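You operate a simulated robot arm through the tools that you are given. There is no shell and no other tool. Be economical: measure what you need, move in short steps, check, and stop when the job is done.

The job below is to be done with a simulated two-armed robot. You get a single attempt, and the scene is never put back.

JOB
Unplug the flask, funnel dye in to the line, funnel back; hold the flask at each pull.
Fine: plug in the rack, jug and funnel back in their places. Set down upright: dye jug.

The check looks at the end state, three seconds after you hand in, the way a careful person would. Anything else that was tipped, shoved, dropped, spilled or broken makes it a failure.

ROBOT AND FRAMES
Two 7-joint arms with two-finger parallel grippers on one trunk, on a base that drives. Base frame: it is fixed to the floor where the robot stands at the start and does not move with it; the origin is under the middle of the robot, x ahead of it, y to its left, z up. Units: mm, rad, N and s.
The left shoulder is at the start at [70, 163, 1245], the right one opposite. With the tool pointing down near the work surface each hand reaches from about 340 to 860 mm from the robot's upright axis, wherever it stands, measured 20 degrees to its own side. Places, roughly: blue plug (4x4x6 cm) [500, -200, 900]; dye funnel stand [700, -200, 800]; middle bore of the plug rack [500, -600, 800]. Payload 3.43 kg a hand.
The tool frame of a hand sits at the grasp point between the pads (the TCP): z along the fingers, y along the line on which they close. The tips reach 34 mm beyond it. Largest opening 128 mm; finger width 24, thickness 12; the body of the gripper, 48 by 130 mm, starts 96 mm behind the TCP.
Orientation is that of the tool frame in the base frame, as [roll, pitch, yaw] about the fixed x, y, z axes, in that order (R = Rz(yaw) Ry(pitch) Rx(roll)). With the fingers straight down and closing along the base's y, the tool's x points along the base's -x, its y along +y and its z along -z.

CONTROLS
- The arms move only by the tool move_arm. It takes "left_rows", "right_rows" or both (then of equal length, played together; a hand with none holds still); each is a list of rows, each an object of numbers (a shift or turn left out is 0, a gripper value left out holds the last): "wx", "wy", "wz": the turn, a rotation vector about the tool's x, y, z in rad; "x", "y", "z": the shift along the tool's x, y, z in mm; "claw": the finger opening in mm, from 0 to 128. In form: [{"wx": .., "wy": .., "wz": .., "x": .., "y": .., "z": .., "claw": ..}, ...]. A call has 1 to 10 rows; each row is the pose to reach, as a shift and turn from the pose commanded when the call began, along the tool's axes at that moment. A row lasts 0.2 s, in which the tool goes at most 50 mm and 0.15 rad; a call with a longer step from one row to the next is refused whole, and so is a gripper value outside its range. Where a pose cannot be reached the arm comes as near as it can. A force on the tool above 90 N (or 10 N above the force at the start of the call, whichever is more), or a blocked arm, ends the call early, and 0.2 s more pass. Each finger travels about 153 mm/s and halts on what it meets, pressing with about 38 N; the grip force reading is that of the motor and also rises with nothing between the fingers. The clock runs only during rows and for 0.2 s after the last one: add rows that repeat a pose to give the fingers time. The reply holds the time, the measured pose of the TCP, the force on the tool along the base axes, the opening and the grip force, in the units named above and with some noise, with the torque about the TCP (base axes, N m) and any sound that the robot's microphone picked up.
- Cameras (640 x 400 px; columns grow to the right, rows downward): "scene" is now at [114.8, -49.8, 1461.8]; the picture's right is [-0.49, -0.87, 0.00], its down [-0.55, 0.31, -0.77] and it looks along [0.67, -0.38, -0.64] (base axes); focal length 236 px, centre (320, 200). "left" rides on the left gripper at [76, 11, -160] in its tool frame; the picture's right is [-0.15, 0.99, 0.00], its down [-0.88, -0.13, -0.46] and it looks along [-0.45, -0.07, 0.89] (tool axes); focal length 234 px, centre (320, 200). "right" rides on the right gripper at [76, -11, -160] in its tool frame; the picture's right is [0.15, 0.99, 0.00], its down [-0.88, 0.13, -0.46] and it looks along [-0.45, 0.07, 0.89] (tool axes); focal length 234 px, centre (320, 200). There is no depth. A picture from a camera that has moved, and an enlarged one, comes with that camera's place and axes in the base frame and with its lens. The place of the scene camera against the robot may be out by one fixed shift of up to 25 mm in any direction.
- snapshot(camera): a new picture of that camera. It takes no simulated time.
- lift_body(by): slides the trunk up (or, below 0, down) by that many mm; the arms and the scene camera ride with it, the base frame stays. It gives what a move gives, with no picture.
- drive_base(legs): drives the robot by 1 to 6 legs, each [ahead, left, turn to the left] in mm, mm and rad, along the robot's own axes; the way and the turn of a leg run together, so that a leg with both is an arc; at most 1500 mm and 3.142 rad a leg. The arms and the cameras ride along, it lands a little off, and it stops where it bumps. It gives what a move gives.
- turn_head(pan, tilt): turns the head with the scene camera to pan (to the left, within 1.501 rad either way) and tilt (down, from -0.506 to 1.204), counted from straight ahead of the robot. It gives what a move gives.
- close_up(camera, box): a new picture of the part [left, top, right, bottom] of that camera's present view, enlarged. It takes no simulated time.
- finish_job(): hands the job in; it is judged then, once.

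Go step by step. Nothing tells you exact positions but the pictures and the camera data: compare them with the known pose of the tool, close in by small moves and look again before you grip or let go. The budget is 120 turns and 88 pictures, counting those below and the enlarged ones. Unless the task says otherwise, let go and move clear before handing in, and close with one line.

The tools are called by a JSON object that holds its "method" and its "body". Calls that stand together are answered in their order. move_arm: Moves the arms, as the interface text tells. Its arguments: {"type":"object","properties":{"left_rows":{"type":"array","items":{"type":"object","properties":{"wx":{"type":"number"},"wy":{"type":"number"},"wz":{"type":"number"},"x":{"type":"number"},"y":{"type":"number"},"z":{"type":"number"},"claw":{"type":"number"}}}},"right_rows":{"type":"array","items":{"type":"object","properties":{"wx":{"type":"number"},"wy":{"type":"number"},"wz":{"type":"number"},"x":{"type":"number"},"y":{"type":"number"},"z":{"type":"number"},"claw":{"type":"number"}}}}},"required":[]} The other tools are called the same way: lift_body (by) slides the trunk up or down; drive_base (legs) drives the base; turn_head (pan, tilt) turns the head that bears the scene camera; snapshot (camera) takes a picture; close_up (camera, box) takes an enlarged picture of a part of a camera's view; finish_job () hands the job in.

At the start:

```text
time_s: 0.0
left_eef_pos: [521.2, -25.8, 1300.7]
left_tool_rot: [3.142, -0.001, -3.14]
left_ft_force: [0.2, -0.9, -0.2]
left_torque: [0.04, -0.01, 0.01]
left_gripper_width: 128.0
left_finger_force: 0.1
right_eef_pos: [346.0, -391.7, 1314.7]
right_tool_rot: [3.141, 0.0, 3.141]
right_ft_force: [0.3, -0.4, 0.5]
right_torque: [0.02, 0.02, 0.04]
right_gripper_width: 127.9
right_finger_force: 0.1
trunk travel left (down, up): [-725.0, 215.0]
robot x, y, heading: [-0.1, -0.7, -0.0]
head pan, tilt: [-0.513, 0.689]
```

scene: 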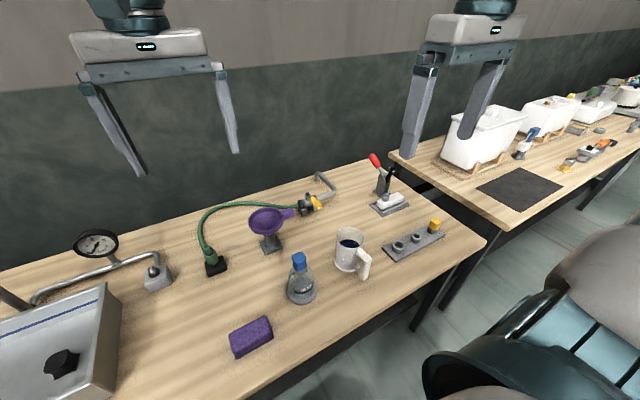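
right: 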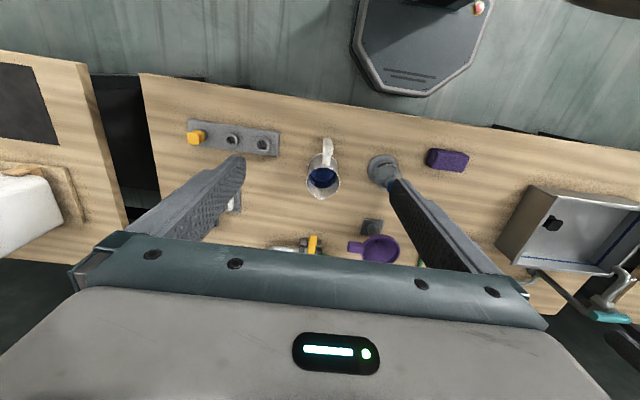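
left: 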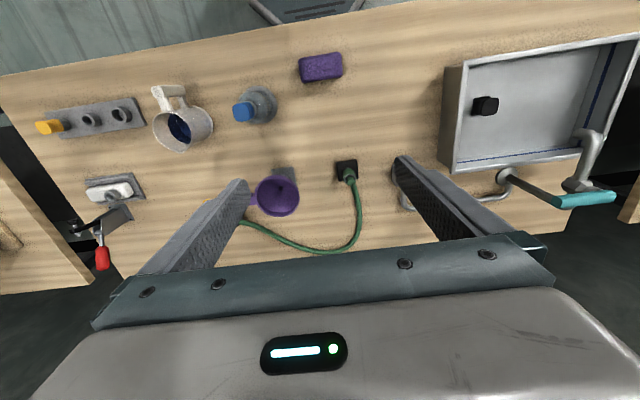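

The table shows the flask with blue plug, the jug to its right, the purple funnel on its stand behind, and the rack on the right. I'll look closer before planning.

{"method": "close_up", "body": {"camera": "scene", "box": [230, 190, 390, 310]}}

{"method": "close_up", "body": {"camera": "scene", "box": [320, 180, 480, 280]}}

{"method": "close_up", "body": {"camera": "left", "box": [20, 60, 320, 230]}}

```text
3.33 times, centred on (310, 250) of scene
camera zoom: at [114.8, -49.8, 1461.8], right [-0.49, -0.87, 0.0], down [-0.55, 0.31, -0.77], along [0.67, -0.38, -0.64], focal length 787 px, centre (353, 33)
```

zoom: 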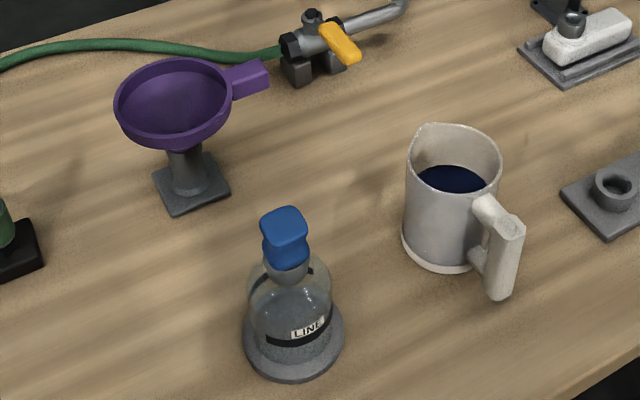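

```text
4.00 times, centred on (400, 230) of scene
camera zoom: at [114.8, -49.8, 1461.8], right [-0.49, -0.87, 0.0], down [-0.55, 0.31, -0.77], along [0.67, -0.38, -0.64], focal length 944 px, centre (0, 80)
```

zoom: 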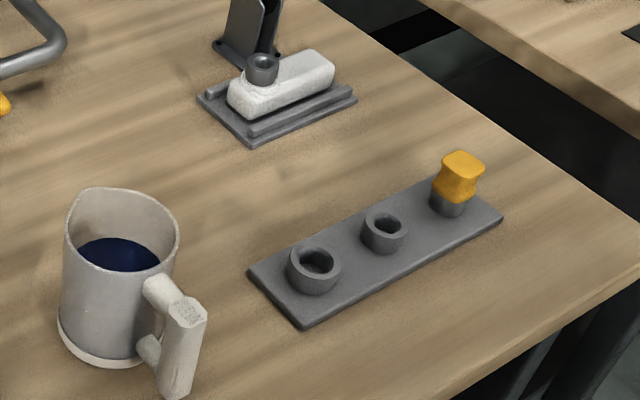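

```text
2.13 times, centred on (170, 145) of left
camera zoom: at [444.7, -15.1, 1459.9], right [0.14, 0.99, 0.0], down [0.88, -0.13, 0.46], along [0.45, -0.07, -0.89], focal length 500 px, centre (640, 317)
```

zoom: 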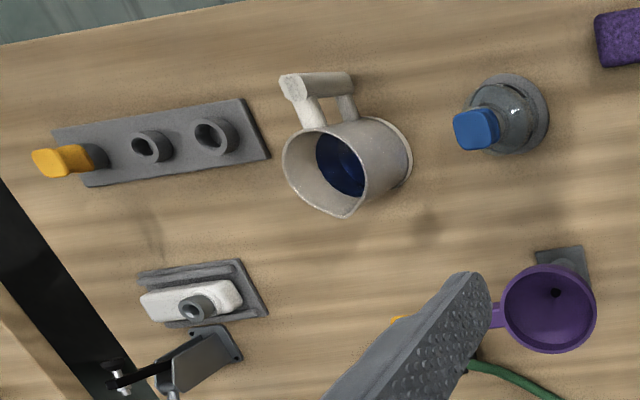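

The flask stands near (480, -192), and the jug near (504, -363) with its handle toward me. I'll start turning the left hand so it can hold the flask from the left side.

{"method": "move_arm", "body": {"left_rows": [{"wz": -0.15, "y": 10}, {"wz": -0.3, "y": 20}, {"wz": -0.45, "y": 40}, {"wz": -0.6, "y": 60}, {"wz": -0.75, "y": 80}, {"wz": -0.9, "y": 100}, {"wz": -1.05, "y": 120}, {"wz": -1.2, "y": 140}, {"wz": -1.35, "y": 160}, {"wz": -1.5, "y": 180}]}}

```text
time_s: 2.2
left_eef_pos: [520.7, 155.0, 1300.9]
left_tool_rot: [3.141, -0.002, -1.64]
left_ft_force: [0.4, -0.2, -0.3]
left_torque: [-0.02, 0.0, 0.01]
left_gripper_width: 127.7
left_finger_force: 0.0
right_eef_pos: [345.3, -390.2, 1314.1]
right_tool_rot: [-3.14, 0.001, -3.141]
right_ft_force: [0.0, 0.2, 0.3]
right_torque: [0.0, -0.02, -0.01]
right_gripper_width: 128.1
right_finger_force: 0.0
trunk travel left (down, up): [-725.0, 215.0]
robot x, y, heading: [0.6, 0.3, 0.002]
head pan, tilt: [-0.513, 0.689]
```

The yaw was reached; now I tilt the left hand toward the flask while lowering it on the left side.

{"method": "move_arm", "body": {"left_rows": [{"wy": 0.15, "z": 30}, {"wy": 0.3, "z": 60}, {"wy": 0.45, "z": 90}, {"wy": 0.6, "z": 120}, {"wy": 0.75, "z": 150}, {"wy": 0.9, "z": 180}, {"wy": 1.05, "z": 210}, {"wy": 1.2, "z": 240}, {"wy": 1.2, "z": 270}, {"wy": 1.2, "z": 290}]}}

{"method": "snapshot", "body": {"camera": "left"}}

{"method": "snapshot", "body": {"camera": "scene"}}

```text
time_s: 4.4
left_eef_pos: [520.2, 153.9, 1010.7]
left_tool_rot: [-3.14, -1.202, -1.644]
left_ft_force: [0.4, -0.7, -0.1]
left_torque: [0.0, -0.01, -0.04]
left_gripper_width: 127.9
left_finger_force: 0.0
right_eef_pos: [345.7, -390.4, 1314.2]
right_tool_rot: [-3.141, -0.002, -3.14]
right_ft_force: [0.0, 0.0, 0.5]
right_torque: [-0.01, -0.01, 0.0]
right_gripper_width: 128.0
right_finger_force: 0.1
trunk travel left (down, up): [-725.0, 215.0]
robot x, y, heading: [-1.3, 0.6, -0.002]
head pan, tilt: [-0.513, 0.689]
```

```text
81 pictures are left
camera left: at [517.5, 276.0, 1137.8], right [-0.98, 0.12, -0.14], down [0.18, 0.73, -0.66], along [0.02, -0.67, -0.74], focal length 234 px, centre (320, 200)
```

left: 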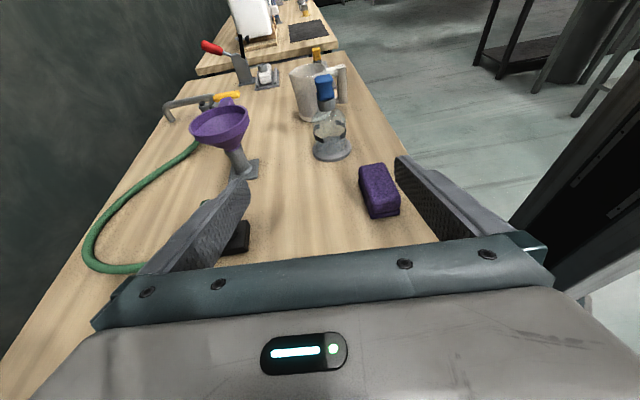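

```text
80 pictures are left
camera scene: at [114.8, -49.3, 1461.9], right [-0.49, -0.87, 0.0], down [-0.55, 0.31, -0.77], along [0.67, -0.38, -0.64], focal length 236 px, centre (320, 200)
```

scene: 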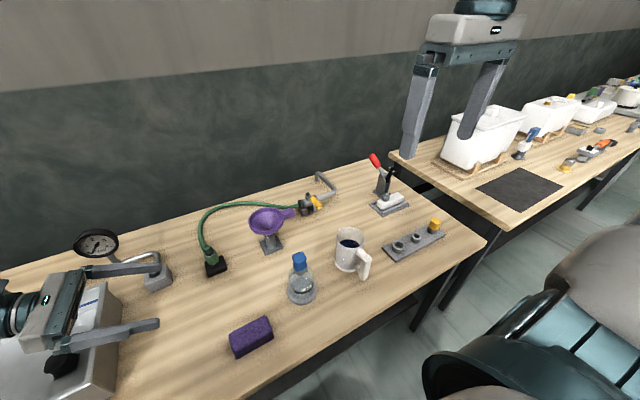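

The pose was reached well. I'll take a close look at the flask from this side view.

{"method": "close_up", "body": {"camera": "left", "box": [180, 40, 420, 230]}}

```text
2.11 times, centred on (300, 135) of left
camera zoom: at [517.5, 276.0, 1137.8], right [-0.98, 0.12, -0.14], down [0.18, 0.73, -0.66], along [0.02, -0.67, -0.74], focal length 493 px, centre (362, 337)
```

zoom: 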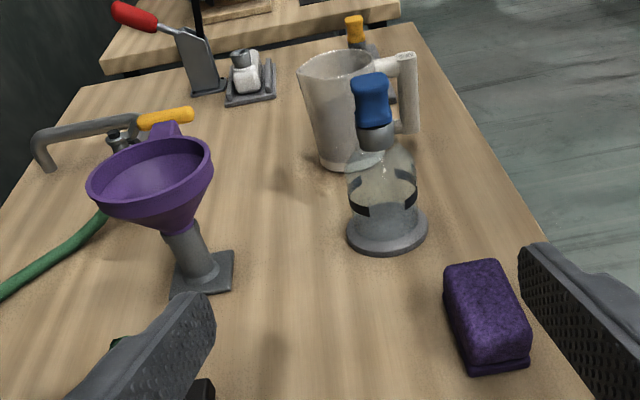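

The flask axis is at about (480, -186), its body about 76 mm wide, with the line near z≈832. I'll bring the left hand to a pre-grasp position short of the flask.

{"method": "move_arm", "body": {"left_rows": [{"x": -5, "y": 3, "z": 40}, {"x": -10, "y": 6, "z": 80}, {"x": -15, "y": 9, "z": 120}, {"x": -20, "y": 11, "z": 160}, {"x": -26, "y": 13, "z": 205}, {"x": -33, "y": 15, "z": 250}]}}

{"method": "snapshot", "body": {"camera": "left"}}

{"method": "snapshot", "body": {"camera": "scene"}}

```text
time_s: 5.8
left_eef_pos: [491.1, -67.6, 889.5]
left_tool_rot: [3.141, -1.2, -1.641]
left_ft_force: [-0.9, 0.7, 0.3]
left_torque: [-0.04, -0.02, -0.01]
left_gripper_width: 128.0
left_finger_force: 0.1
right_eef_pos: [346.3, -392.1, 1312.7]
right_tool_rot: [3.141, 0.001, -3.141]
right_ft_force: [0.2, -0.6, -0.4]
right_torque: [0.07, 0.02, 0.0]
right_gripper_width: 127.8
right_finger_force: 0.1
trunk travel left (down, up): [-725.0, 215.0]
robot x, y, heading: [-0.3, 1.1, 0.002]
head pan, tilt: [-0.513, 0.689]
```

```text
78 pictures are left
camera left: at [487.6, 54.5, 1017.3], right [-0.98, 0.12, -0.14], down [0.18, 0.73, -0.66], along [0.02, -0.67, -0.74], focal length 234 px, centre (320, 200)
```

left: 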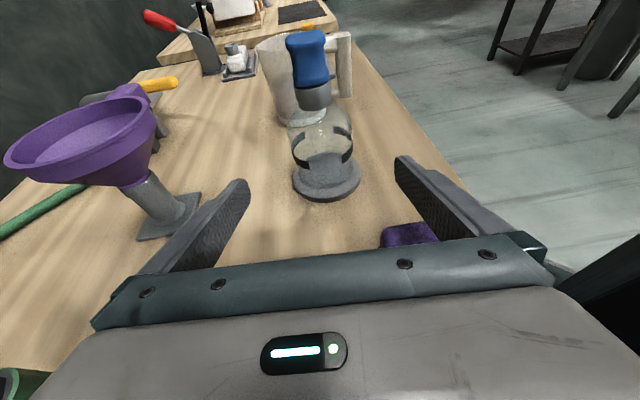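

```text
77 pictures are left
camera scene: at [115.0, -51.0, 1461.8], right [-0.49, -0.87, 0.0], down [-0.55, 0.31, -0.77], along [0.67, -0.38, -0.64], focal length 236 px, centre (320, 200)
```

scene: 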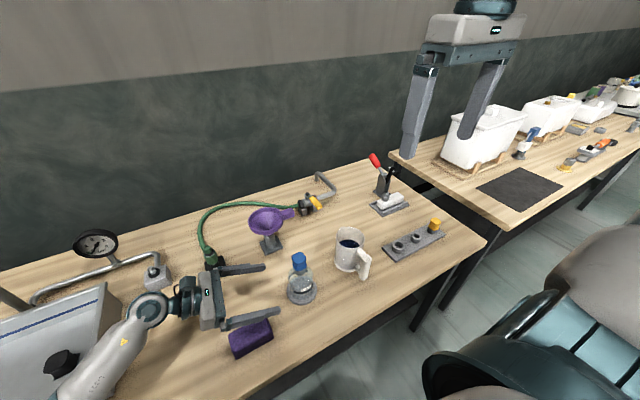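

Flask axis refined to (480, -178). I move the open fingers around its body and check before closing.

{"method": "move_arm", "body": {"left_rows": [{"x": -3, "y": 1, "z": 40}, {"x": -5, "y": 2, "z": 80}, {"x": -8, "y": 3, "z": 121}]}}

{"method": "snapshot", "body": {"camera": "left"}}

{"method": "close_up", "body": {"camera": "scene", "box": [200, 220, 360, 340]}}

```text
time_s: 6.6
left_eef_pos: [480.3, -174.4, 838.5]
left_tool_rot: [-3.14, -1.199, -1.641]
left_ft_force: [-0.4, 0.2, -0.5]
left_torque: [0.01, 0.01, -0.01]
left_gripper_width: 128.1
left_finger_force: 0.0
right_eef_pos: [347.0, -390.2, 1315.1]
right_tool_rot: [3.141, -0.001, -3.141]
right_ft_force: [-0.4, 0.5, -0.5]
right_torque: [0.03, 0.0, -0.04]
right_gripper_width: 128.0
right_finger_force: 0.0
trunk travel left (down, up): [-725.0, 215.0]
robot x, y, heading: [4.7, 0.9, -0.0]
head pan, tilt: [-0.513, 0.689]
```

```text
76 pictures are left
camera left: at [477.3, -53.8, 966.4], right [-0.98, 0.12, -0.14], down [0.18, 0.73, -0.66], along [0.02, -0.67, -0.74], focal length 234 px, centre (320, 200)
```

left: 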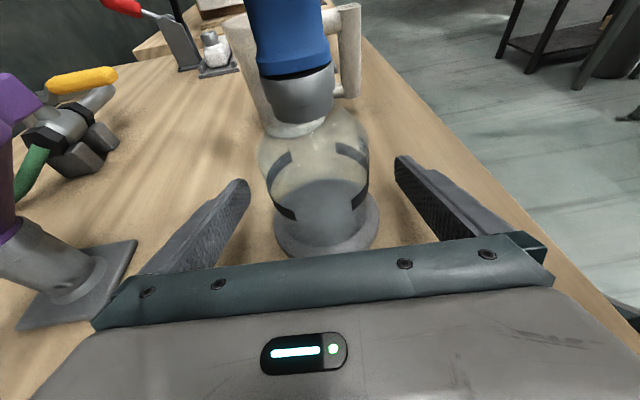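

```text
3.33 times, centred on (280, 280) of scene
camera zoom: at [114.9, -50.7, 1461.8], right [-0.49, -0.87, 0.0], down [-0.55, 0.31, -0.77], along [0.67, -0.38, -0.64], focal length 787 px, centre (453, -67)
```

zoom: 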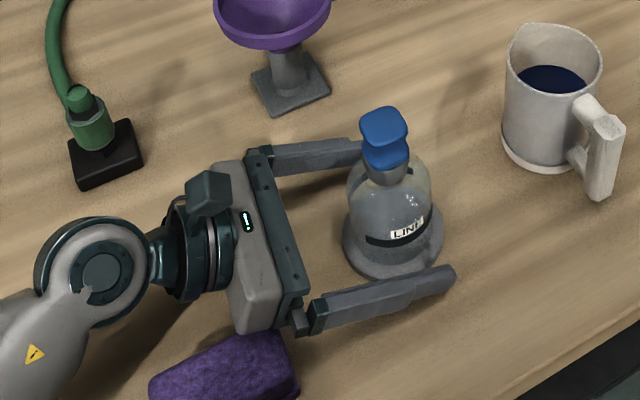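

The fingers straddle the flask evenly. I'll close gently around it.

{"method": "move_arm", "body": {"left_rows": [{"claw": 110}, {"claw": 95}, {"claw": 85}, {"claw": 78}, {"claw": 72}, {"claw": 66}, {"claw": 60}, {"claw": 60}]}}

{"method": "snapshot", "body": {"camera": "left"}}

```text
time_s: 8.4
left_eef_pos: [480.3, -175.2, 837.8]
left_tool_rot: [-3.141, -1.201, -1.642]
left_ft_force: [-0.6, -0.7, -0.3]
left_torque: [0.01, 0.3, -0.09]
left_gripper_width: 70.5
left_finger_force: 38.2
right_eef_pos: [344.6, -390.0, 1313.8]
right_tool_rot: [3.142, -0.001, -3.141]
right_ft_force: [-0.3, -0.1, -0.8]
right_torque: [0.04, 0.01, 0.01]
right_gripper_width: 128.1
right_finger_force: 0.0
trunk travel left (down, up): [-725.0, 215.0]
robot x, y, heading: [-2.2, 0.8, 0.002]
head pan, tilt: [-0.513, 0.689]
```

```text
74 pictures are left
camera left: at [477.1, -52.9, 966.5], right [-0.98, 0.12, -0.14], down [0.18, 0.73, -0.66], along [0.02, -0.67, -0.74], focal length 234 px, centre (320, 200)
```

left: 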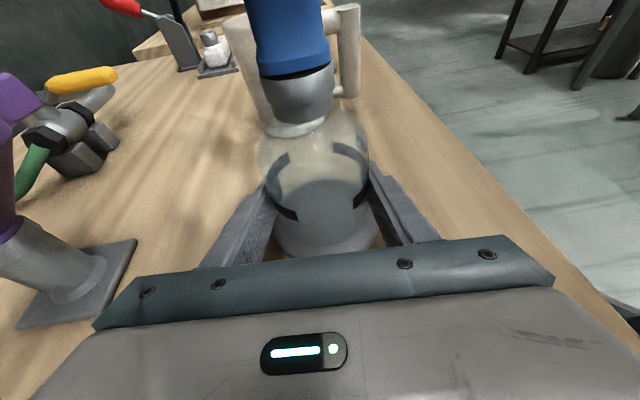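

The flask is held. Now the right hand goes above the blue plug.

{"method": "move_arm", "body": {"right_rows": [{"x": -22, "y": 34, "z": 20}, {"x": -45, "y": 68, "z": 50}, {"x": -67, "y": 103, "z": 80, "claw": 100}, {"x": -90, "y": 138, "z": 110, "claw": 80}, {"x": -112, "y": 172, "z": 140}, {"x": -134, "y": 207, "z": 170}, {"x": -134, "y": 207, "z": 210}]}}

{"method": "snapshot", "body": {"camera": "right"}}

{"method": "close_up", "body": {"camera": "scene", "box": [200, 190, 360, 310]}}

```text
refused: row 2 steps farther than a row can; nothing moved
```

```text
73 pictures are left
camera right: at [269.8, -402.3, 1473.7], right [-0.15, 0.99, 0.0], down [0.88, 0.13, 0.46], along [0.45, 0.07, -0.89], focal length 234 px, centre (320, 200)
```

right: 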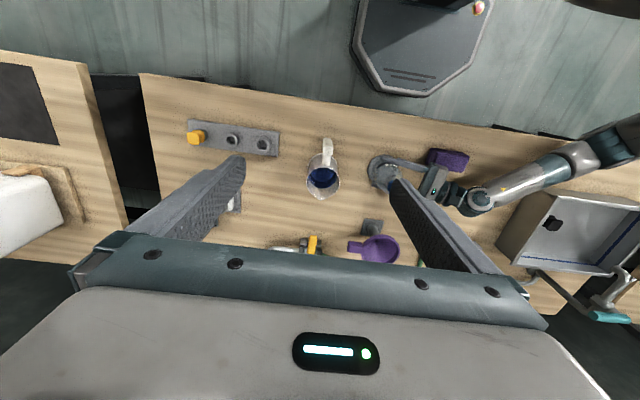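

```text
3.33 times, centred on (280, 250) of scene
camera zoom: at [114.7, -49.8, 1461.8], right [-0.49, -0.87, 0.0], down [-0.55, 0.31, -0.77], along [0.67, -0.38, -0.64], focal length 787 px, centre (453, 33)
```

zoom: 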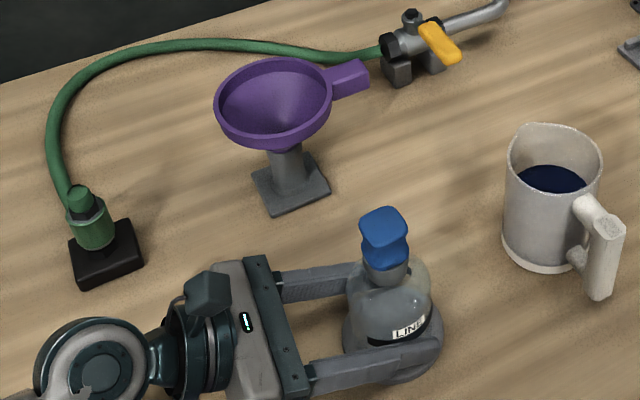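

A row step was too long; I'll resend with smaller steps.

{"method": "move_arm", "body": {"right_rows": [{"x": -19, "y": 30, "z": 20}, {"x": -38, "y": 60, "z": 40}, {"x": -57, "y": 90, "z": 60, "claw": 100}, {"x": -76, "y": 120, "z": 80, "claw": 80}, {"x": -95, "y": 150, "z": 100}, {"x": -114, "y": 180, "z": 120}, {"x": -134, "y": 207, "z": 145}, {"x": -134, "y": 207, "z": 185}, {"x": -134, "y": 207, "z": 212}]}}

{"method": "snapshot", "body": {"camera": "right"}}

{"method": "close_up", "body": {"camera": "scene", "box": [200, 140, 360, 310]}}

```text
time_s: 10.4
left_eef_pos: [479.5, -174.9, 838.0]
left_tool_rot: [3.138, -1.201, -1.639]
left_ft_force: [-0.4, -1.3, -0.4]
left_torque: [-0.1, 0.03, -0.04]
left_gripper_width: 69.9
left_finger_force: 37.4
right_eef_pos: [480.5, -184.6, 1102.5]
right_tool_rot: [-3.14, 0.0, -3.142]
right_ft_force: [0.7, -0.2, -0.5]
right_torque: [-0.05, 0.01, -0.02]
right_gripper_width: 80.0
right_finger_force: 0.0
trunk travel left (down, up): [-725.0, 215.0]
robot x, y, heading: [-2.2, -1.7, -0.003]
head pan, tilt: [-0.513, 0.689]
```

```text
71 pictures are left
camera right: at [404.5, -195.7, 1261.8], right [-0.15, 0.99, 0.0], down [0.88, 0.13, 0.46], along [0.45, 0.07, -0.89], focal length 234 px, centre (320, 200)
```

right: 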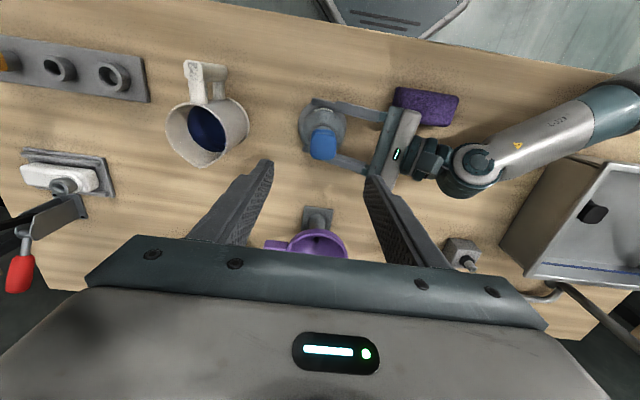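

```text
2.35 times, centred on (280, 225) of scene
camera zoom: at [115.7, -49.5, 1461.8], right [-0.49, -0.87, 0.0], down [-0.55, 0.31, -0.77], along [0.67, -0.38, -0.64], focal length 555 px, centre (414, 141)
```

zoom: 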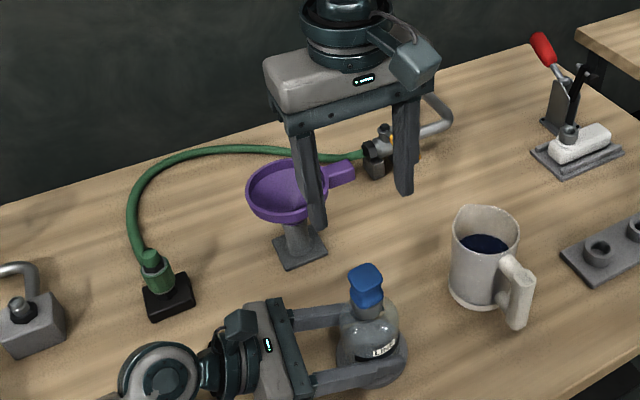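

The plug is at about (477, -181), with its top near z≈962. I'll descend around it, leaving the fingertips above the collar.

{"method": "move_arm", "body": {"right_rows": [{"x": 2, "y": 3, "z": 40}, {"x": 2, "y": 3, "z": 80}, {"x": 2, "y": 3, "z": 115}, {"x": 2, "y": 3, "z": 148}]}}

{"method": "snapshot", "body": {"camera": "right"}}

{"method": "snapshot", "body": {"camera": "left"}}

{"method": "close_up", "body": {"camera": "scene", "box": [220, 200, 360, 310]}}

```text
time_s: 11.4
left_eef_pos: [480.7, -174.8, 838.8]
left_tool_rot: [-3.141, -1.201, -1.639]
left_ft_force: [1.1, -0.6, 0.3]
left_torque: [-0.05, 0.03, 0.03]
left_gripper_width: 70.1
left_finger_force: 38.7
right_eef_pos: [476.7, -181.6, 955.0]
right_tool_rot: [3.141, -0.001, 3.141]
right_ft_force: [0.0, -0.6, 0.1]
right_torque: [-0.01, 0.01, 0.02]
right_gripper_width: 79.7
right_finger_force: 0.1
trunk travel left (down, up): [-725.0, 215.0]
robot x, y, heading: [-0.6, 0.4, 0.004]
head pan, tilt: [-0.513, 0.689]
```

```text
69 pictures are left
camera right: at [401.6, -193.5, 1113.2], right [-0.15, 0.99, 0.0], down [0.88, 0.13, 0.46], along [0.45, 0.07, -0.89], focal length 234 px, centre (320, 200)
```

right: 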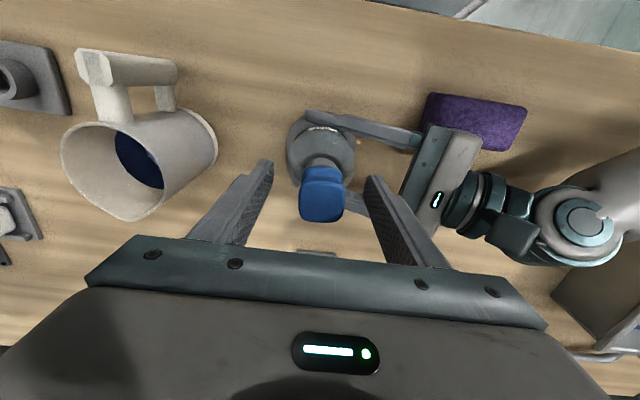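

```text
68 pictures are left
camera left: at [477.8, -53.1, 966.3], right [-0.98, 0.12, -0.14], down [0.18, 0.73, -0.66], along [0.02, -0.67, -0.74], focal length 234 px, centre (320, 200)
```

left: 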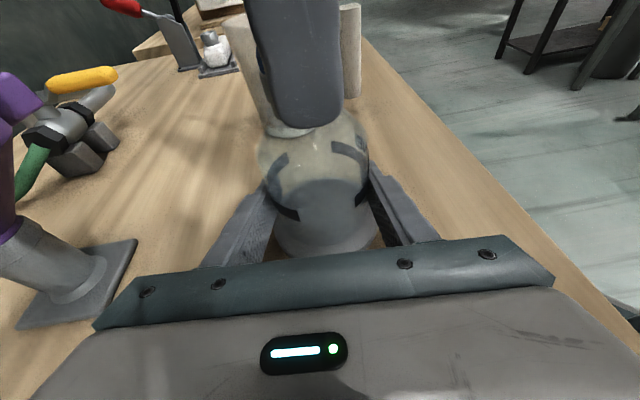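

```text
3.64 times, centred on (290, 255) of scene
camera zoom: at [115.8, -50.1, 1461.8], right [-0.49, -0.87, 0.0], down [-0.55, 0.31, -0.77], along [0.67, -0.38, -0.64], focal length 858 px, centre (429, 0)
```

zoom: 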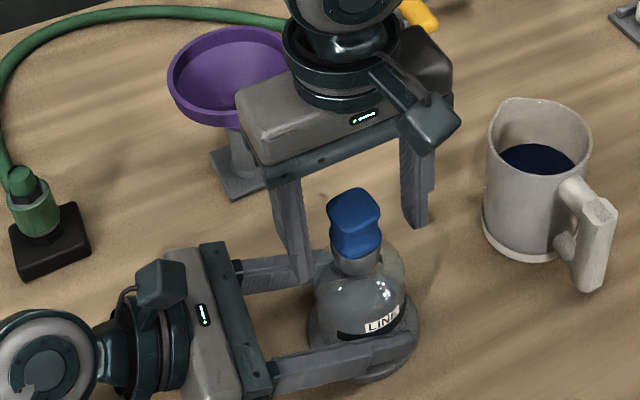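

The plug is centred between the fingers. I'll close on it.

{"method": "move_arm", "body": {"right_rows": [{"claw": 65}, {"claw": 52}, {"claw": 44}, {"claw": 38}, {"claw": 30}, {"claw": 24}, {"claw": 24}]}}

```text
time_s: 13.0
left_eef_pos: [480.5, -175.6, 838.2]
left_tool_rot: [-3.141, -1.201, -1.642]
left_ft_force: [0.8, -9.5, -0.4]
left_torque: [0.38, -0.22, -0.56]
left_gripper_width: 69.8
left_finger_force: 37.6
right_eef_pos: [476.8, -182.4, 954.3]
right_tool_rot: [3.14, 0.0, 3.141]
right_ft_force: [-1.3, 9.7, 2.3]
right_torque: [0.49, 0.23, 0.64]
right_gripper_width: 35.9
right_finger_force: 37.8
trunk travel left (down, up): [-725.0, 215.0]
robot x, y, heading: [-4.6, 3.1, 0.001]
head pan, tilt: [-0.513, 0.689]
```

Gripped, with a small side load showing the plug lies slightly toward +y. I relieve it and pull up slowly.

{"method": "move_arm", "body": {"right_rows": [{"y": 2}, {"y": 2, "z": -3}, {"y": 2, "z": -7}, {"y": 2, "z": -12}, {"y": 2, "z": -17}]}}

{"method": "close_up", "body": {"camera": "scene", "box": [220, 200, 360, 310]}}

```text
time_s: 14.2
left_eef_pos: [480.1, -172.6, 836.8]
left_tool_rot: [3.138, -1.195, -1.634]
left_ft_force: [1.7, 0.6, -0.3]
left_torque: [0.02, -0.04, 0.02]
left_gripper_width: 70.4
left_finger_force: 37.6
right_eef_pos: [478.4, -178.1, 971.4]
right_tool_rot: [3.141, 0.002, 3.14]
right_ft_force: [-2.0, 0.6, -0.1]
right_torque: [-0.02, -0.1, 0.04]
right_gripper_width: 30.7
right_finger_force: 38.6
trunk travel left (down, up): [-725.0, 215.0]
robot x, y, heading: [0.9, 1.6, 0.0]
head pan, tilt: [-0.513, 0.689]
```

```text
3.64 times, centred on (290, 255) of scene
camera zoom: at [114.5, -49.5, 1461.9], right [-0.49, -0.87, 0.0], down [-0.55, 0.31, -0.77], along [0.67, -0.38, -0.64], focal length 858 px, centre (429, 0)
```

zoom: 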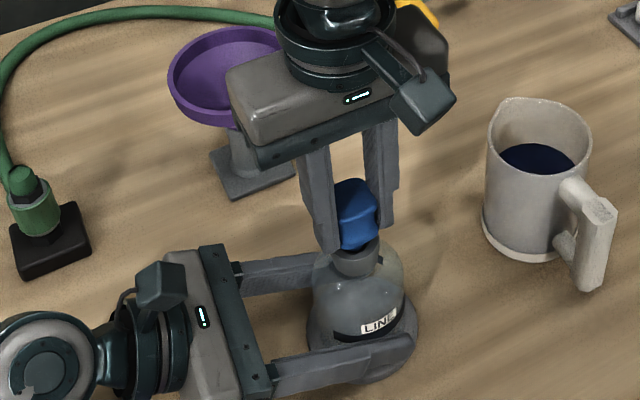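

The width dropped to 31 mm, so the fingers probably settled into the plug's waist. I'll continue up and check.

{"method": "move_arm", "body": {"right_rows": [{"z": -8}, {"z": -16}, {"z": -26}, {"z": -40}, {"z": -60}, {"z": -80}, {"z": -100}]}}

{"method": "close_up", "body": {"camera": "scene", "box": [220, 170, 360, 310]}}

{"method": "snapshot", "body": {"camera": "left"}}

```text
time_s: 15.8
left_eef_pos: [480.0, -174.1, 837.6]
left_tool_rot: [-3.14, -1.2, -1.642]
left_ft_force: [-0.1, 0.8, -3.1]
left_torque: [0.03, -0.01, 0.03]
left_gripper_width: 70.1
left_finger_force: 37.9
right_eef_pos: [476.8, -177.4, 1071.5]
right_tool_rot: [-3.142, 0.0, -3.141]
right_ft_force: [-0.2, 0.2, -0.7]
right_torque: [-0.02, -0.01, 0.02]
right_gripper_width: 30.5
right_finger_force: 38.6
trunk travel left (down, up): [-725.0, 215.0]
robot x, y, heading: [-2.6, 1.7, 0.001]
head pan, tilt: [-0.513, 0.689]
```

```text
2.86 times, centred on (290, 240) of scene
camera zoom: at [114.3, -49.6, 1461.8], right [-0.49, -0.87, 0.0], down [-0.55, 0.31, -0.77], along [0.67, -0.38, -0.64], focal length 674 px, centre (406, 86)
```

zoom: 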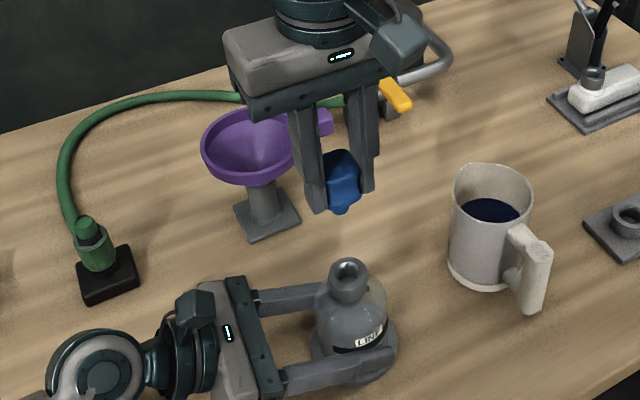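

```text
64 pictures are left
camera left: at [476.8, -52.8, 966.6], right [-0.98, 0.12, -0.14], down [0.18, 0.73, -0.66], along [0.02, -0.67, -0.74], focal length 234 px, centre (320, 200)
```

left: 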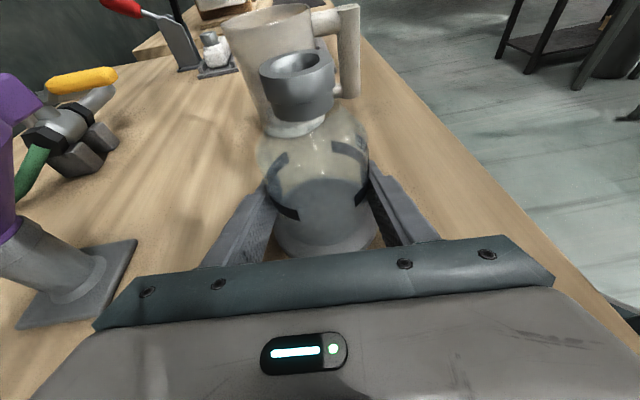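

The plug is out. I need to check how it sits between the fingers.

{"method": "close_up", "body": {"camera": "scene", "box": [280, 195, 330, 230]}}

{"method": "close_up", "body": {"camera": "right", "box": [240, 120, 400, 230]}}

```text
11.43 times, centred on (305, 212) of scene
camera zoom: at [114.3, -49.6, 1461.8], right [-0.49, -0.87, 0.0], down [-0.55, 0.31, -0.77], along [0.67, -0.38, -0.64], focal length 2698 px, centre (491, 57)
```

zoom: 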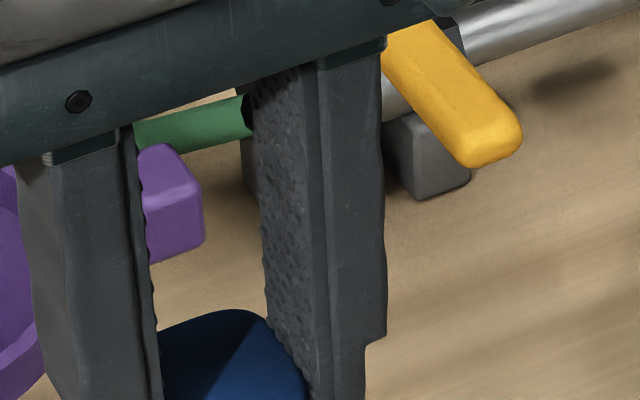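

```text
3.64 times, centred on (320, 175) of right
camera zoom: at [401.5, -190.0, 1230.7], right [-0.15, 0.99, 0.0], down [0.88, 0.13, 0.46], along [0.45, 0.07, -0.89], focal length 852 px, centre (320, 291)
```

zoom: 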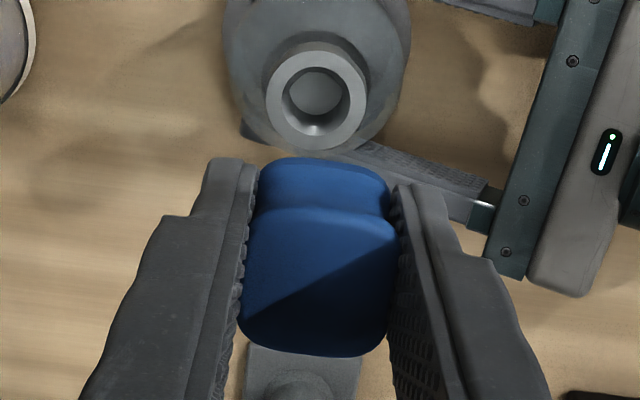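

{"method": "close_up", "body": {"camera": "scene", "box": [280, 215, 330, 255]}}

```text
10.00 times, centred on (305, 235) of scene
camera zoom: at [114.3, -49.6, 1461.8], right [-0.49, -0.87, 0.0], down [-0.55, 0.31, -0.77], along [0.67, -0.38, -0.64], focal length 2360 px, centre (470, -150)
```

zoom: 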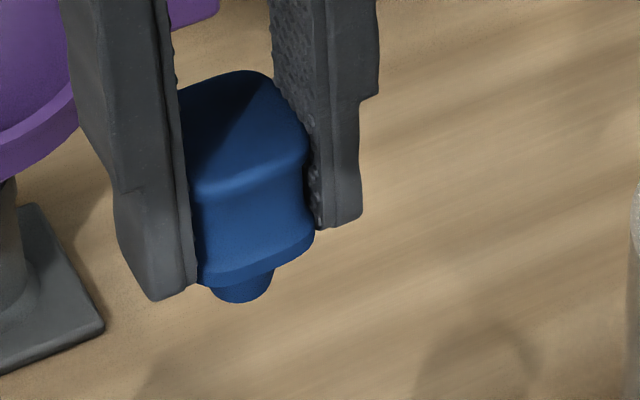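

The plug hangs upright with a short round stem. Now I carry it over to the rack.

{"method": "move_arm", "body": {"right_rows": [{"x": 3, "y": -40}, {"x": 6, "y": -84}, {"x": 9, "y": -128}, {"x": 12, "y": -172}, {"x": 15, "y": -216}, {"x": 18, "y": -260}, {"x": 21, "y": -304}, {"x": 24, "y": -348}, {"x": 27, "y": -392}, {"x": 28, "y": -432}]}}

{"method": "snapshot", "body": {"camera": "right"}}

{"method": "close_up", "body": {"camera": "scene", "box": [340, 160, 480, 270]}}

```text
time_s: 18.0
left_eef_pos: [480.1, -176.0, 838.1]
left_tool_rot: [-3.141, -1.199, -1.64]
left_ft_force: [0.0, 0.1, -2.6]
left_torque: [0.04, -0.02, 0.01]
left_gripper_width: 69.9
left_finger_force: 38.6
right_eef_pos: [447.4, -613.0, 1070.9]
right_tool_rot: [3.139, -0.001, 3.141]
right_ft_force: [0.0, 0.6, -1.1]
right_torque: [0.0, 0.01, 0.02]
right_gripper_width: 31.0
right_finger_force: 38.2
trunk travel left (down, up): [-725.0, 215.0]
robot x, y, heading: [-4.3, 1.3, 0.0]
head pan, tilt: [-0.513, 0.689]
```

```text
60 pictures are left
camera right: at [373.1, -625.0, 1231.1], right [-0.15, 0.99, 0.0], down [0.88, 0.13, 0.46], along [0.45, 0.07, -0.89], focal length 234 px, centre (320, 200)
```

right: 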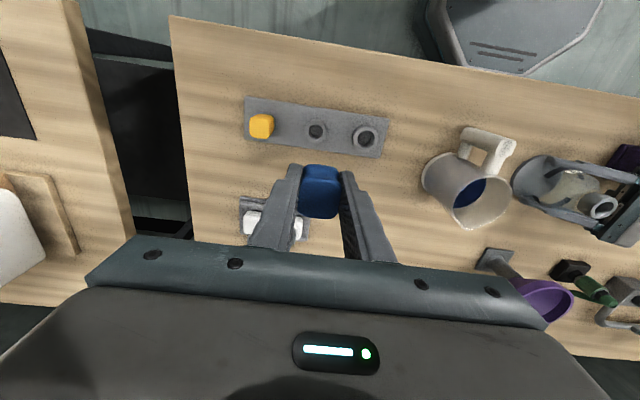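

```text
3.64 times, centred on (410, 215) of scene
camera zoom: at [114.8, -51.1, 1461.8], right [-0.49, -0.87, 0.0], down [-0.55, 0.31, -0.77], along [0.67, -0.38, -0.64], focal length 858 px, centre (-7, 146)
```

zoom: 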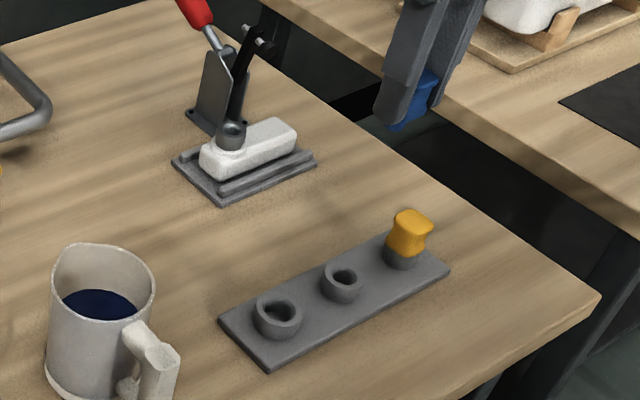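

{"method": "close_up", "body": {"camera": "right", "box": [235, 85, 395, 225]}}

```text
2.86 times, centred on (315, 155) of right
camera zoom: at [373.1, -625.0, 1231.1], right [-0.15, 0.99, 0.0], down [0.88, 0.13, 0.46], along [0.45, 0.07, -0.89], focal length 669 px, centre (334, 329)
```

zoom: 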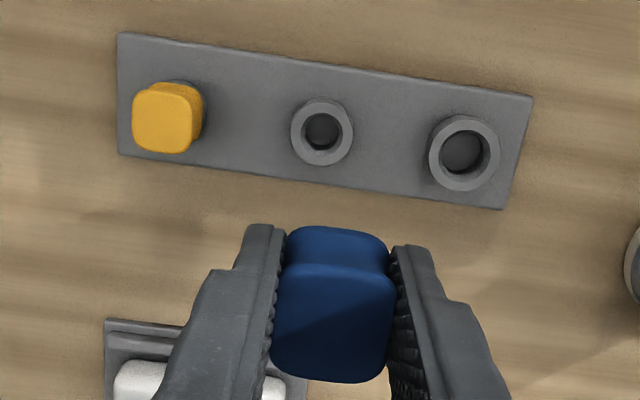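

The middle bore matches the flask mouth (about 23 mm inside) and sits near (450, -620). I'll lower the plug to just above it.

{"method": "move_arm", "body": {"right_rows": [{"y": -6.5, "z": 40}, {"y": -6.5, "z": 80}, {"y": -6.5, "z": 120}, {"y": -6.5, "z": 150}, {"y": -6.5, "z": 176}]}}

{"method": "close_up", "body": {"camera": "right", "box": [235, 85, 395, 225]}}

{"method": "close_up", "body": {"camera": "scene", "box": [380, 195, 450, 255]}}

```text
time_s: 19.2
left_eef_pos: [480.6, -174.4, 838.6]
left_tool_rot: [3.14, -1.202, -1.639]
left_ft_force: [0.5, 0.5, -3.0]
left_torque: [0.01, -0.01, -0.02]
left_gripper_width: 70.1
left_finger_force: 37.8
right_eef_pos: [449.6, -616.9, 894.6]
right_tool_rot: [-3.141, 0.001, 3.141]
right_ft_force: [0.8, 0.2, -0.4]
right_torque: [0.0, 0.04, -0.04]
right_gripper_width: 30.9
right_finger_force: 37.7
trunk travel left (down, up): [-725.0, 215.0]
robot x, y, heading: [1.2, -1.1, -0.001]
head pan, tilt: [-0.513, 0.689]
```

```text
2.86 times, centred on (315, 155) of right
camera zoom: at [374.2, -629.1, 1055.2], right [-0.15, 0.99, 0.0], down [0.88, 0.13, 0.46], along [0.45, 0.07, -0.89], focal length 669 px, centre (334, 329)
```

zoom: 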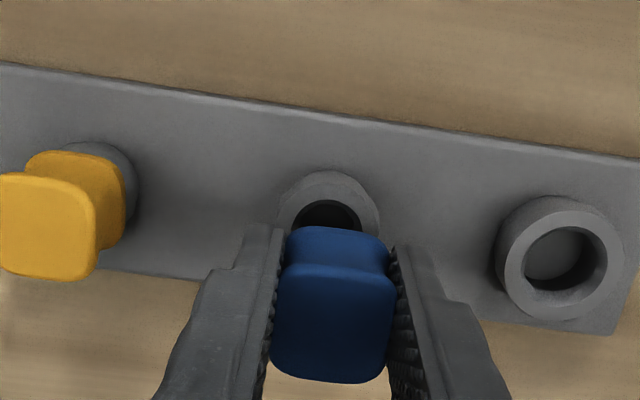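

```text
6.67 times, centred on (415, 225) of scene
camera zoom: at [115.7, -49.9, 1461.7], right [-0.49, -0.87, 0.0], down [-0.55, 0.31, -0.77], along [0.67, -0.38, -0.64], focal length 1574 px, centre (-313, 33)
```

zoom: 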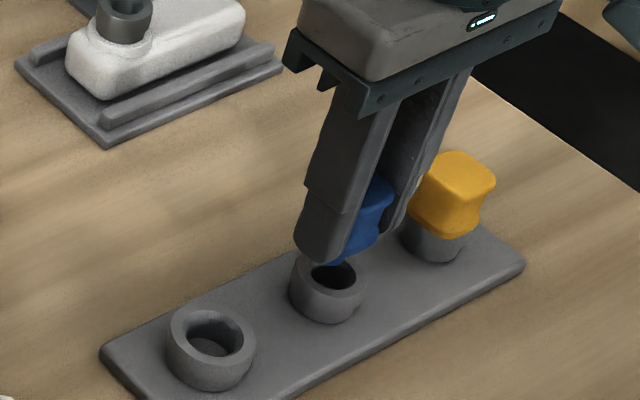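

The stem is close to the bore axis, but I want a closer check. I'll shift slightly and lower a little.

{"method": "move_arm", "body": {"right_rows": [{"x": 2, "y": -1, "z": 6}, {"x": 2, "y": -1, "z": 11}, {"x": 2, "y": -1, "z": 11}]}}

{"method": "close_up", "body": {"camera": "scene", "box": [390, 215, 430, 250]}}

{"method": "close_up", "body": {"camera": "right", "box": [280, 120, 370, 190]}}

```text
time_s: 20.0
left_eef_pos: [481.4, -174.2, 838.2]
left_tool_rot: [3.141, -1.2, -1.64]
left_ft_force: [0.4, 0.9, -2.6]
left_torque: [0.0, 0.01, -0.01]
left_gripper_width: 69.9
left_finger_force: 37.6
right_eef_pos: [447.3, -617.9, 883.4]
right_tool_rot: [-3.14, 0.002, 3.141]
right_ft_force: [0.2, -0.2, -0.4]
right_torque: [-0.02, -0.02, 0.01]
right_gripper_width: 30.8
right_finger_force: 37.9
trunk travel left (down, up): [-725.0, 215.0]
robot x, y, heading: [2.7, 0.7, -0.004]
head pan, tilt: [-0.513, 0.689]
```

```text
11.43 times, centred on (410, 232) of scene
camera zoom: at [114.8, -50.0, 1461.8], right [-0.49, -0.87, 0.0], down [-0.55, 0.31, -0.77], along [0.67, -0.38, -0.64], focal length 2698 px, centre (-709, -171)
```

zoom: 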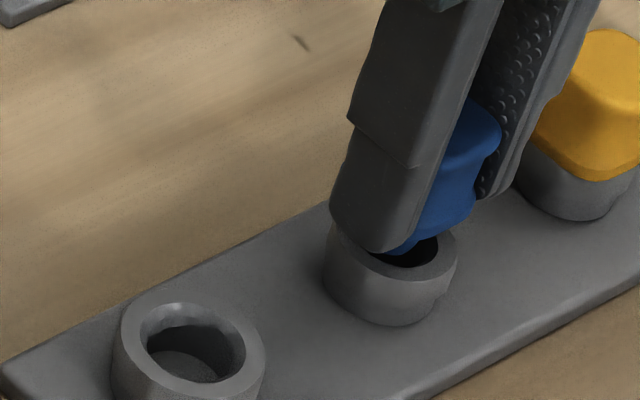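

```text
5.71 times, centred on (325, 155) of right
camera zoom: at [371.8, -630.2, 1043.8], right [-0.15, 0.99, 0.0], down [0.88, 0.13, 0.46], along [0.45, 0.07, -0.89], focal length 1338 px, centre (291, 457)
```

zoom: 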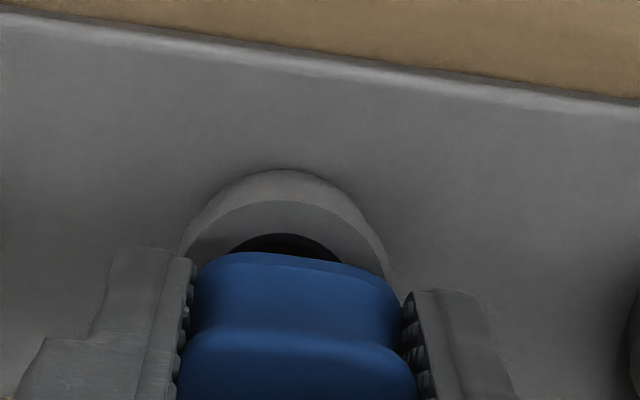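

Both views put the bore about 3.5 mm nearer the robot than the stem. I correct that and lower in small steps.

{"method": "move_arm", "body": {"right_rows": [{"x": 3.5, "y": -0.5}, {"x": 3.5, "y": -0.5, "z": 5}, {"x": 3.5, "y": -0.5, "z": 9}, {"x": 3.5, "y": -0.5, "z": 12}, {"x": 3.5, "y": -0.5, "z": 12}]}}

{"method": "close_up", "body": {"camera": "scene", "box": [390, 215, 430, 250]}}

```text
time_s: 21.2
left_eef_pos: [481.4, -175.0, 838.6]
left_tool_rot: [3.14, -1.199, -1.64]
left_ft_force: [-0.9, -0.8, -1.5]
left_torque: [0.05, 0.02, 0.04]
left_gripper_width: 70.1
left_finger_force: 38.1
right_eef_pos: [443.8, -618.4, 871.2]
right_tool_rot: [-3.142, 0.001, -3.141]
right_ft_force: [0.1, -0.3, -1.5]
right_torque: [0.02, 0.0, 0.01]
right_gripper_width: 30.7
right_finger_force: 38.7
trunk travel left (down, up): [-725.0, 215.0]
robot x, y, heading: [1.3, -0.8, 0.002]
head pan, tilt: [-0.513, 0.689]
```

```text
11.43 times, centred on (410, 232) of scene
camera zoom: at [115.0, -50.0, 1461.8], right [-0.49, -0.87, 0.0], down [-0.55, 0.31, -0.77], along [0.67, -0.38, -0.64], focal length 2698 px, centre (-709, -171)
```

zoom: 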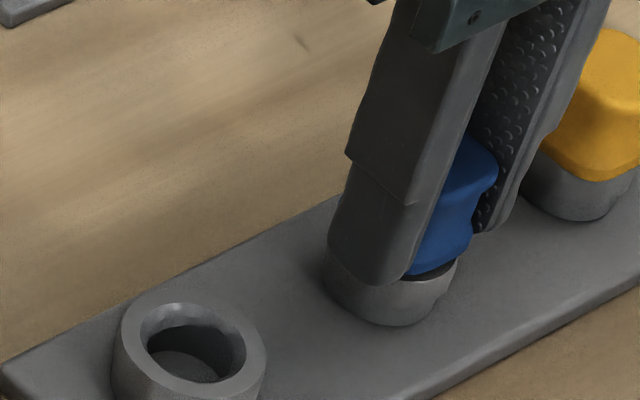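

The stem is entering without any force. I continue in tiny steps until the head seats.

{"method": "move_arm", "body": {"right_rows": [{"z": 3}, {"z": 6}, {"z": 9}, {"z": 9}]}}

{"method": "close_up", "body": {"camera": "scene", "box": [390, 215, 430, 250]}}

```text
time_s: 22.2
left_eef_pos: [480.0, -174.6, 840.4]
left_tool_rot: [-3.133, -1.201, -1.648]
left_ft_force: [0.0, 0.6, -2.2]
left_torque: [0.01, 0.03, 0.01]
left_gripper_width: 69.9
left_finger_force: 38.1
right_eef_pos: [443.6, -617.1, 868.8]
right_tool_rot: [-3.134, 0.007, 3.141]
right_ft_force: [-1.9, -14.0, 40.9]
right_torque: [0.13, 0.34, 0.0]
right_gripper_width: 30.6
right_finger_force: 37.8
trunk travel left (down, up): [-725.0, 215.0]
robot x, y, heading: [-1.2, -0.9, 0.005]
head pan, tilt: [-0.513, 0.689]
```

```text
11.43 times, centred on (410, 232) of scene
camera zoom: at [111.3, -47.4, 1462.7], right [-0.49, -0.87, 0.0], down [-0.55, 0.31, -0.77], along [0.67, -0.38, -0.63], focal length 2698 px, centre (-709, -171)
```

zoom: 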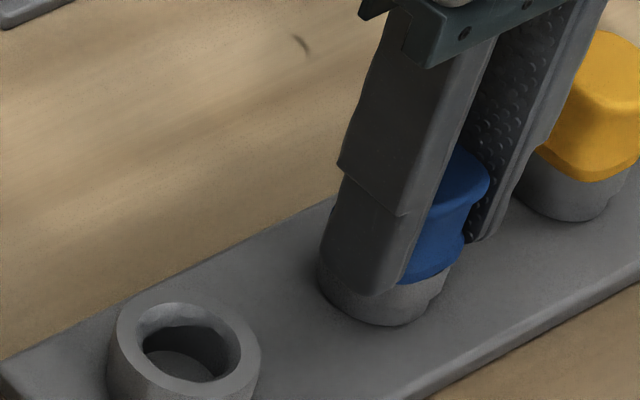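

The plug is seated (41 N contact). I relieve the push and open just enough.

{"method": "move_arm", "body": {"right_rows": [{"z": -4}, {"z": -7}, {"z": -7, "claw": 40}, {"z": -7, "claw": 60}, {"z": -7, "claw": 60}]}}

{"method": "close_up", "body": {"camera": "scene", "box": [390, 215, 430, 250]}}

```text
time_s: 23.4
left_eef_pos: [481.2, -174.4, 837.8]
left_tool_rot: [3.141, -1.202, -1.64]
left_ft_force: [-0.3, 0.8, -2.0]
left_torque: [0.03, -0.01, 0.03]
left_gripper_width: 69.9
left_finger_force: 38.0
right_eef_pos: [443.4, -618.4, 870.6]
right_tool_rot: [3.142, -0.002, 3.141]
right_ft_force: [0.6, 0.1, -0.6]
right_torque: [0.0, -0.02, -0.01]
right_gripper_width: 60.1
right_finger_force: 0.0
trunk travel left (down, up): [-725.0, 215.0]
robot x, y, heading: [-0.4, 2.0, -0.002]
head pan, tilt: [-0.513, 0.689]
```

```text
11.43 times, centred on (410, 232) of scene
camera zoom: at [114.9, -49.7, 1461.7], right [-0.49, -0.87, 0.0], down [-0.55, 0.31, -0.77], along [0.67, -0.38, -0.64], focal length 2698 px, centre (-709, -171)
```

zoom: 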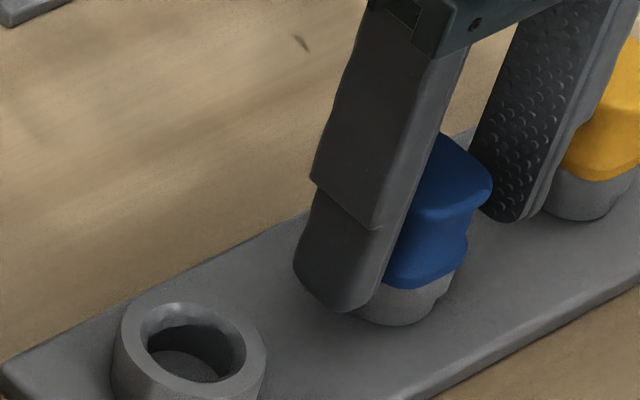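

The blue plug sits in the middle bore. I raise the right hand and start toward the funnel, turning the wrist so the fingers close along x.

{"method": "move_arm", "body": {"right_rows": [{"z": -30}, {"z": -75}, {"z": -120}, {"z": -165, "wz": -0.15}, {"z": -210, "wz": -0.3}, {"z": -250, "wz": -0.45}, {"x": -30, "y": 30, "z": -250, "wz": -0.6}, {"x": -62, "y": 65, "z": -250, "wz": -0.75}, {"x": -94, "y": 100, "z": -250, "wz": -0.9}, {"x": -126, "y": 135, "z": -250, "wz": -1.05}]}}

```text
time_s: 25.6
left_eef_pos: [479.5, -172.9, 837.5]
left_tool_rot: [3.14, -1.202, -1.638]
left_ft_force: [-0.8, 0.0, -1.8]
left_torque: [0.02, 0.01, -0.02]
left_gripper_width: 70.0
left_finger_force: 38.2
right_eef_pos: [468.3, -309.4, 1092.3]
right_tool_rot: [-3.109, -0.014, -2.134]
right_ft_force: [0.0, 0.2, 0.0]
right_torque: [-0.03, 0.01, -0.03]
right_gripper_width: 60.0
right_finger_force: 0.1
right hand out of reach, approached as far as the arm can: row 4, 5, 6, 7, 8, 9, 10
trunk travel left (down, up): [-725.0, 215.0]
robot x, y, heading: [-3.2, 1.3, -0.0]
head pan, tilt: [-0.513, 0.689]
```

The arm couldn't follow that turn direction so far out. I'll turn the wrist the other way instead, at a comfortable location.

{"method": "move_arm", "body": {"right_rows": [{"wz": 0.15}, {"wz": 0.3}, {"wz": 0.45}, {"wz": 0.6}, {"wz": 0.75}, {"wz": 0.9}, {"wz": 1.05}]}}

{"method": "snapshot", "body": {"camera": "scene"}}

```text
time_s: 27.2
left_eef_pos: [480.6, -174.7, 837.4]
left_tool_rot: [-3.14, -1.201, -1.641]
left_ft_force: [0.3, -0.3, -2.3]
left_torque: [0.0, 0.01, 0.0]
left_gripper_width: 69.6
left_finger_force: 37.5
right_eef_pos: [467.4, -311.6, 1095.5]
right_tool_rot: [-3.115, 0.023, 3.094]
right_ft_force: [-0.3, -0.6, -0.4]
right_torque: [0.0, -0.03, 0.01]
right_gripper_width: 60.0
right_finger_force: 0.0
trunk travel left (down, up): [-725.0, 215.0]
robot x, y, heading: [3.4, 1.0, -0.001]
head pan, tilt: [-0.513, 0.689]
```

```text
50 pictures are left
camera scene: at [114.9, -49.4, 1461.8], right [-0.49, -0.87, 0.0], down [-0.55, 0.31, -0.77], along [0.67, -0.38, -0.64], focal length 236 px, centre (320, 200)
```

scene: 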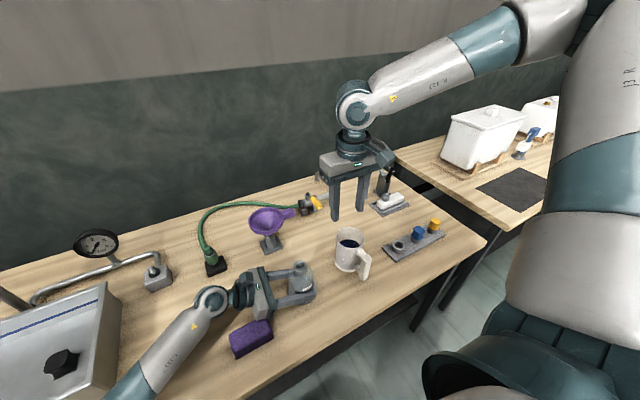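

Good, the wrist is back. Now I turn the other way while moving toward the funnel.

{"method": "move_arm", "body": {"right_rows": [{"wz": 0.15, "x": -10, "z": -10}, {"wz": 0.3, "x": -25, "z": -20}, {"wz": 0.45, "x": -45, "z": -20}, {"wz": 0.6, "x": -65, "z": -20}, {"wz": 0.75, "x": -85, "z": -20}, {"wz": 0.9, "x": -105, "z": -20}, {"wz": 1.05, "x": -125, "z": -20}, {"wz": 1.2, "x": -145, "z": -20}, {"wz": 1.35, "x": -165, "z": -20}, {"wz": 1.5, "x": -185, "z": -20}]}}

{"method": "snapshot", "body": {"camera": "scene"}}

```text
time_s: 29.4
left_eef_pos: [481.8, -174.2, 838.0]
left_tool_rot: [3.14, -1.2, -1.638]
left_ft_force: [0.5, -1.1, -2.1]
left_torque: [-0.04, -0.01, 0.01]
left_gripper_width: 69.6
left_finger_force: 37.7
right_eef_pos: [653.6, -318.8, 1119.0]
right_tool_rot: [3.123, 0.029, 1.595]
right_ft_force: [0.0, 0.9, -0.6]
right_torque: [0.03, -0.02, 0.0]
right_gripper_width: 59.9
right_finger_force: 0.0
trunk travel left (down, up): [-725.0, 215.0]
robot x, y, heading: [-0.3, 1.7, -0.003]
head pan, tilt: [-0.513, 0.689]
```

```text
49 pictures are left
camera scene: at [115.9, -49.8, 1461.7], right [-0.49, -0.87, 0.0], down [-0.55, 0.31, -0.77], along [0.67, -0.38, -0.64], focal length 236 px, centre (320, 200)
```

scene: 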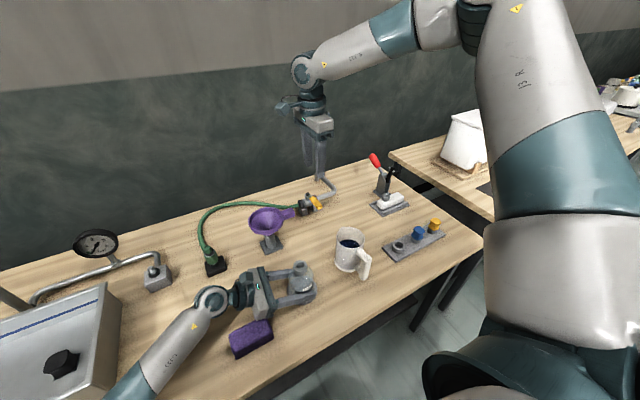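

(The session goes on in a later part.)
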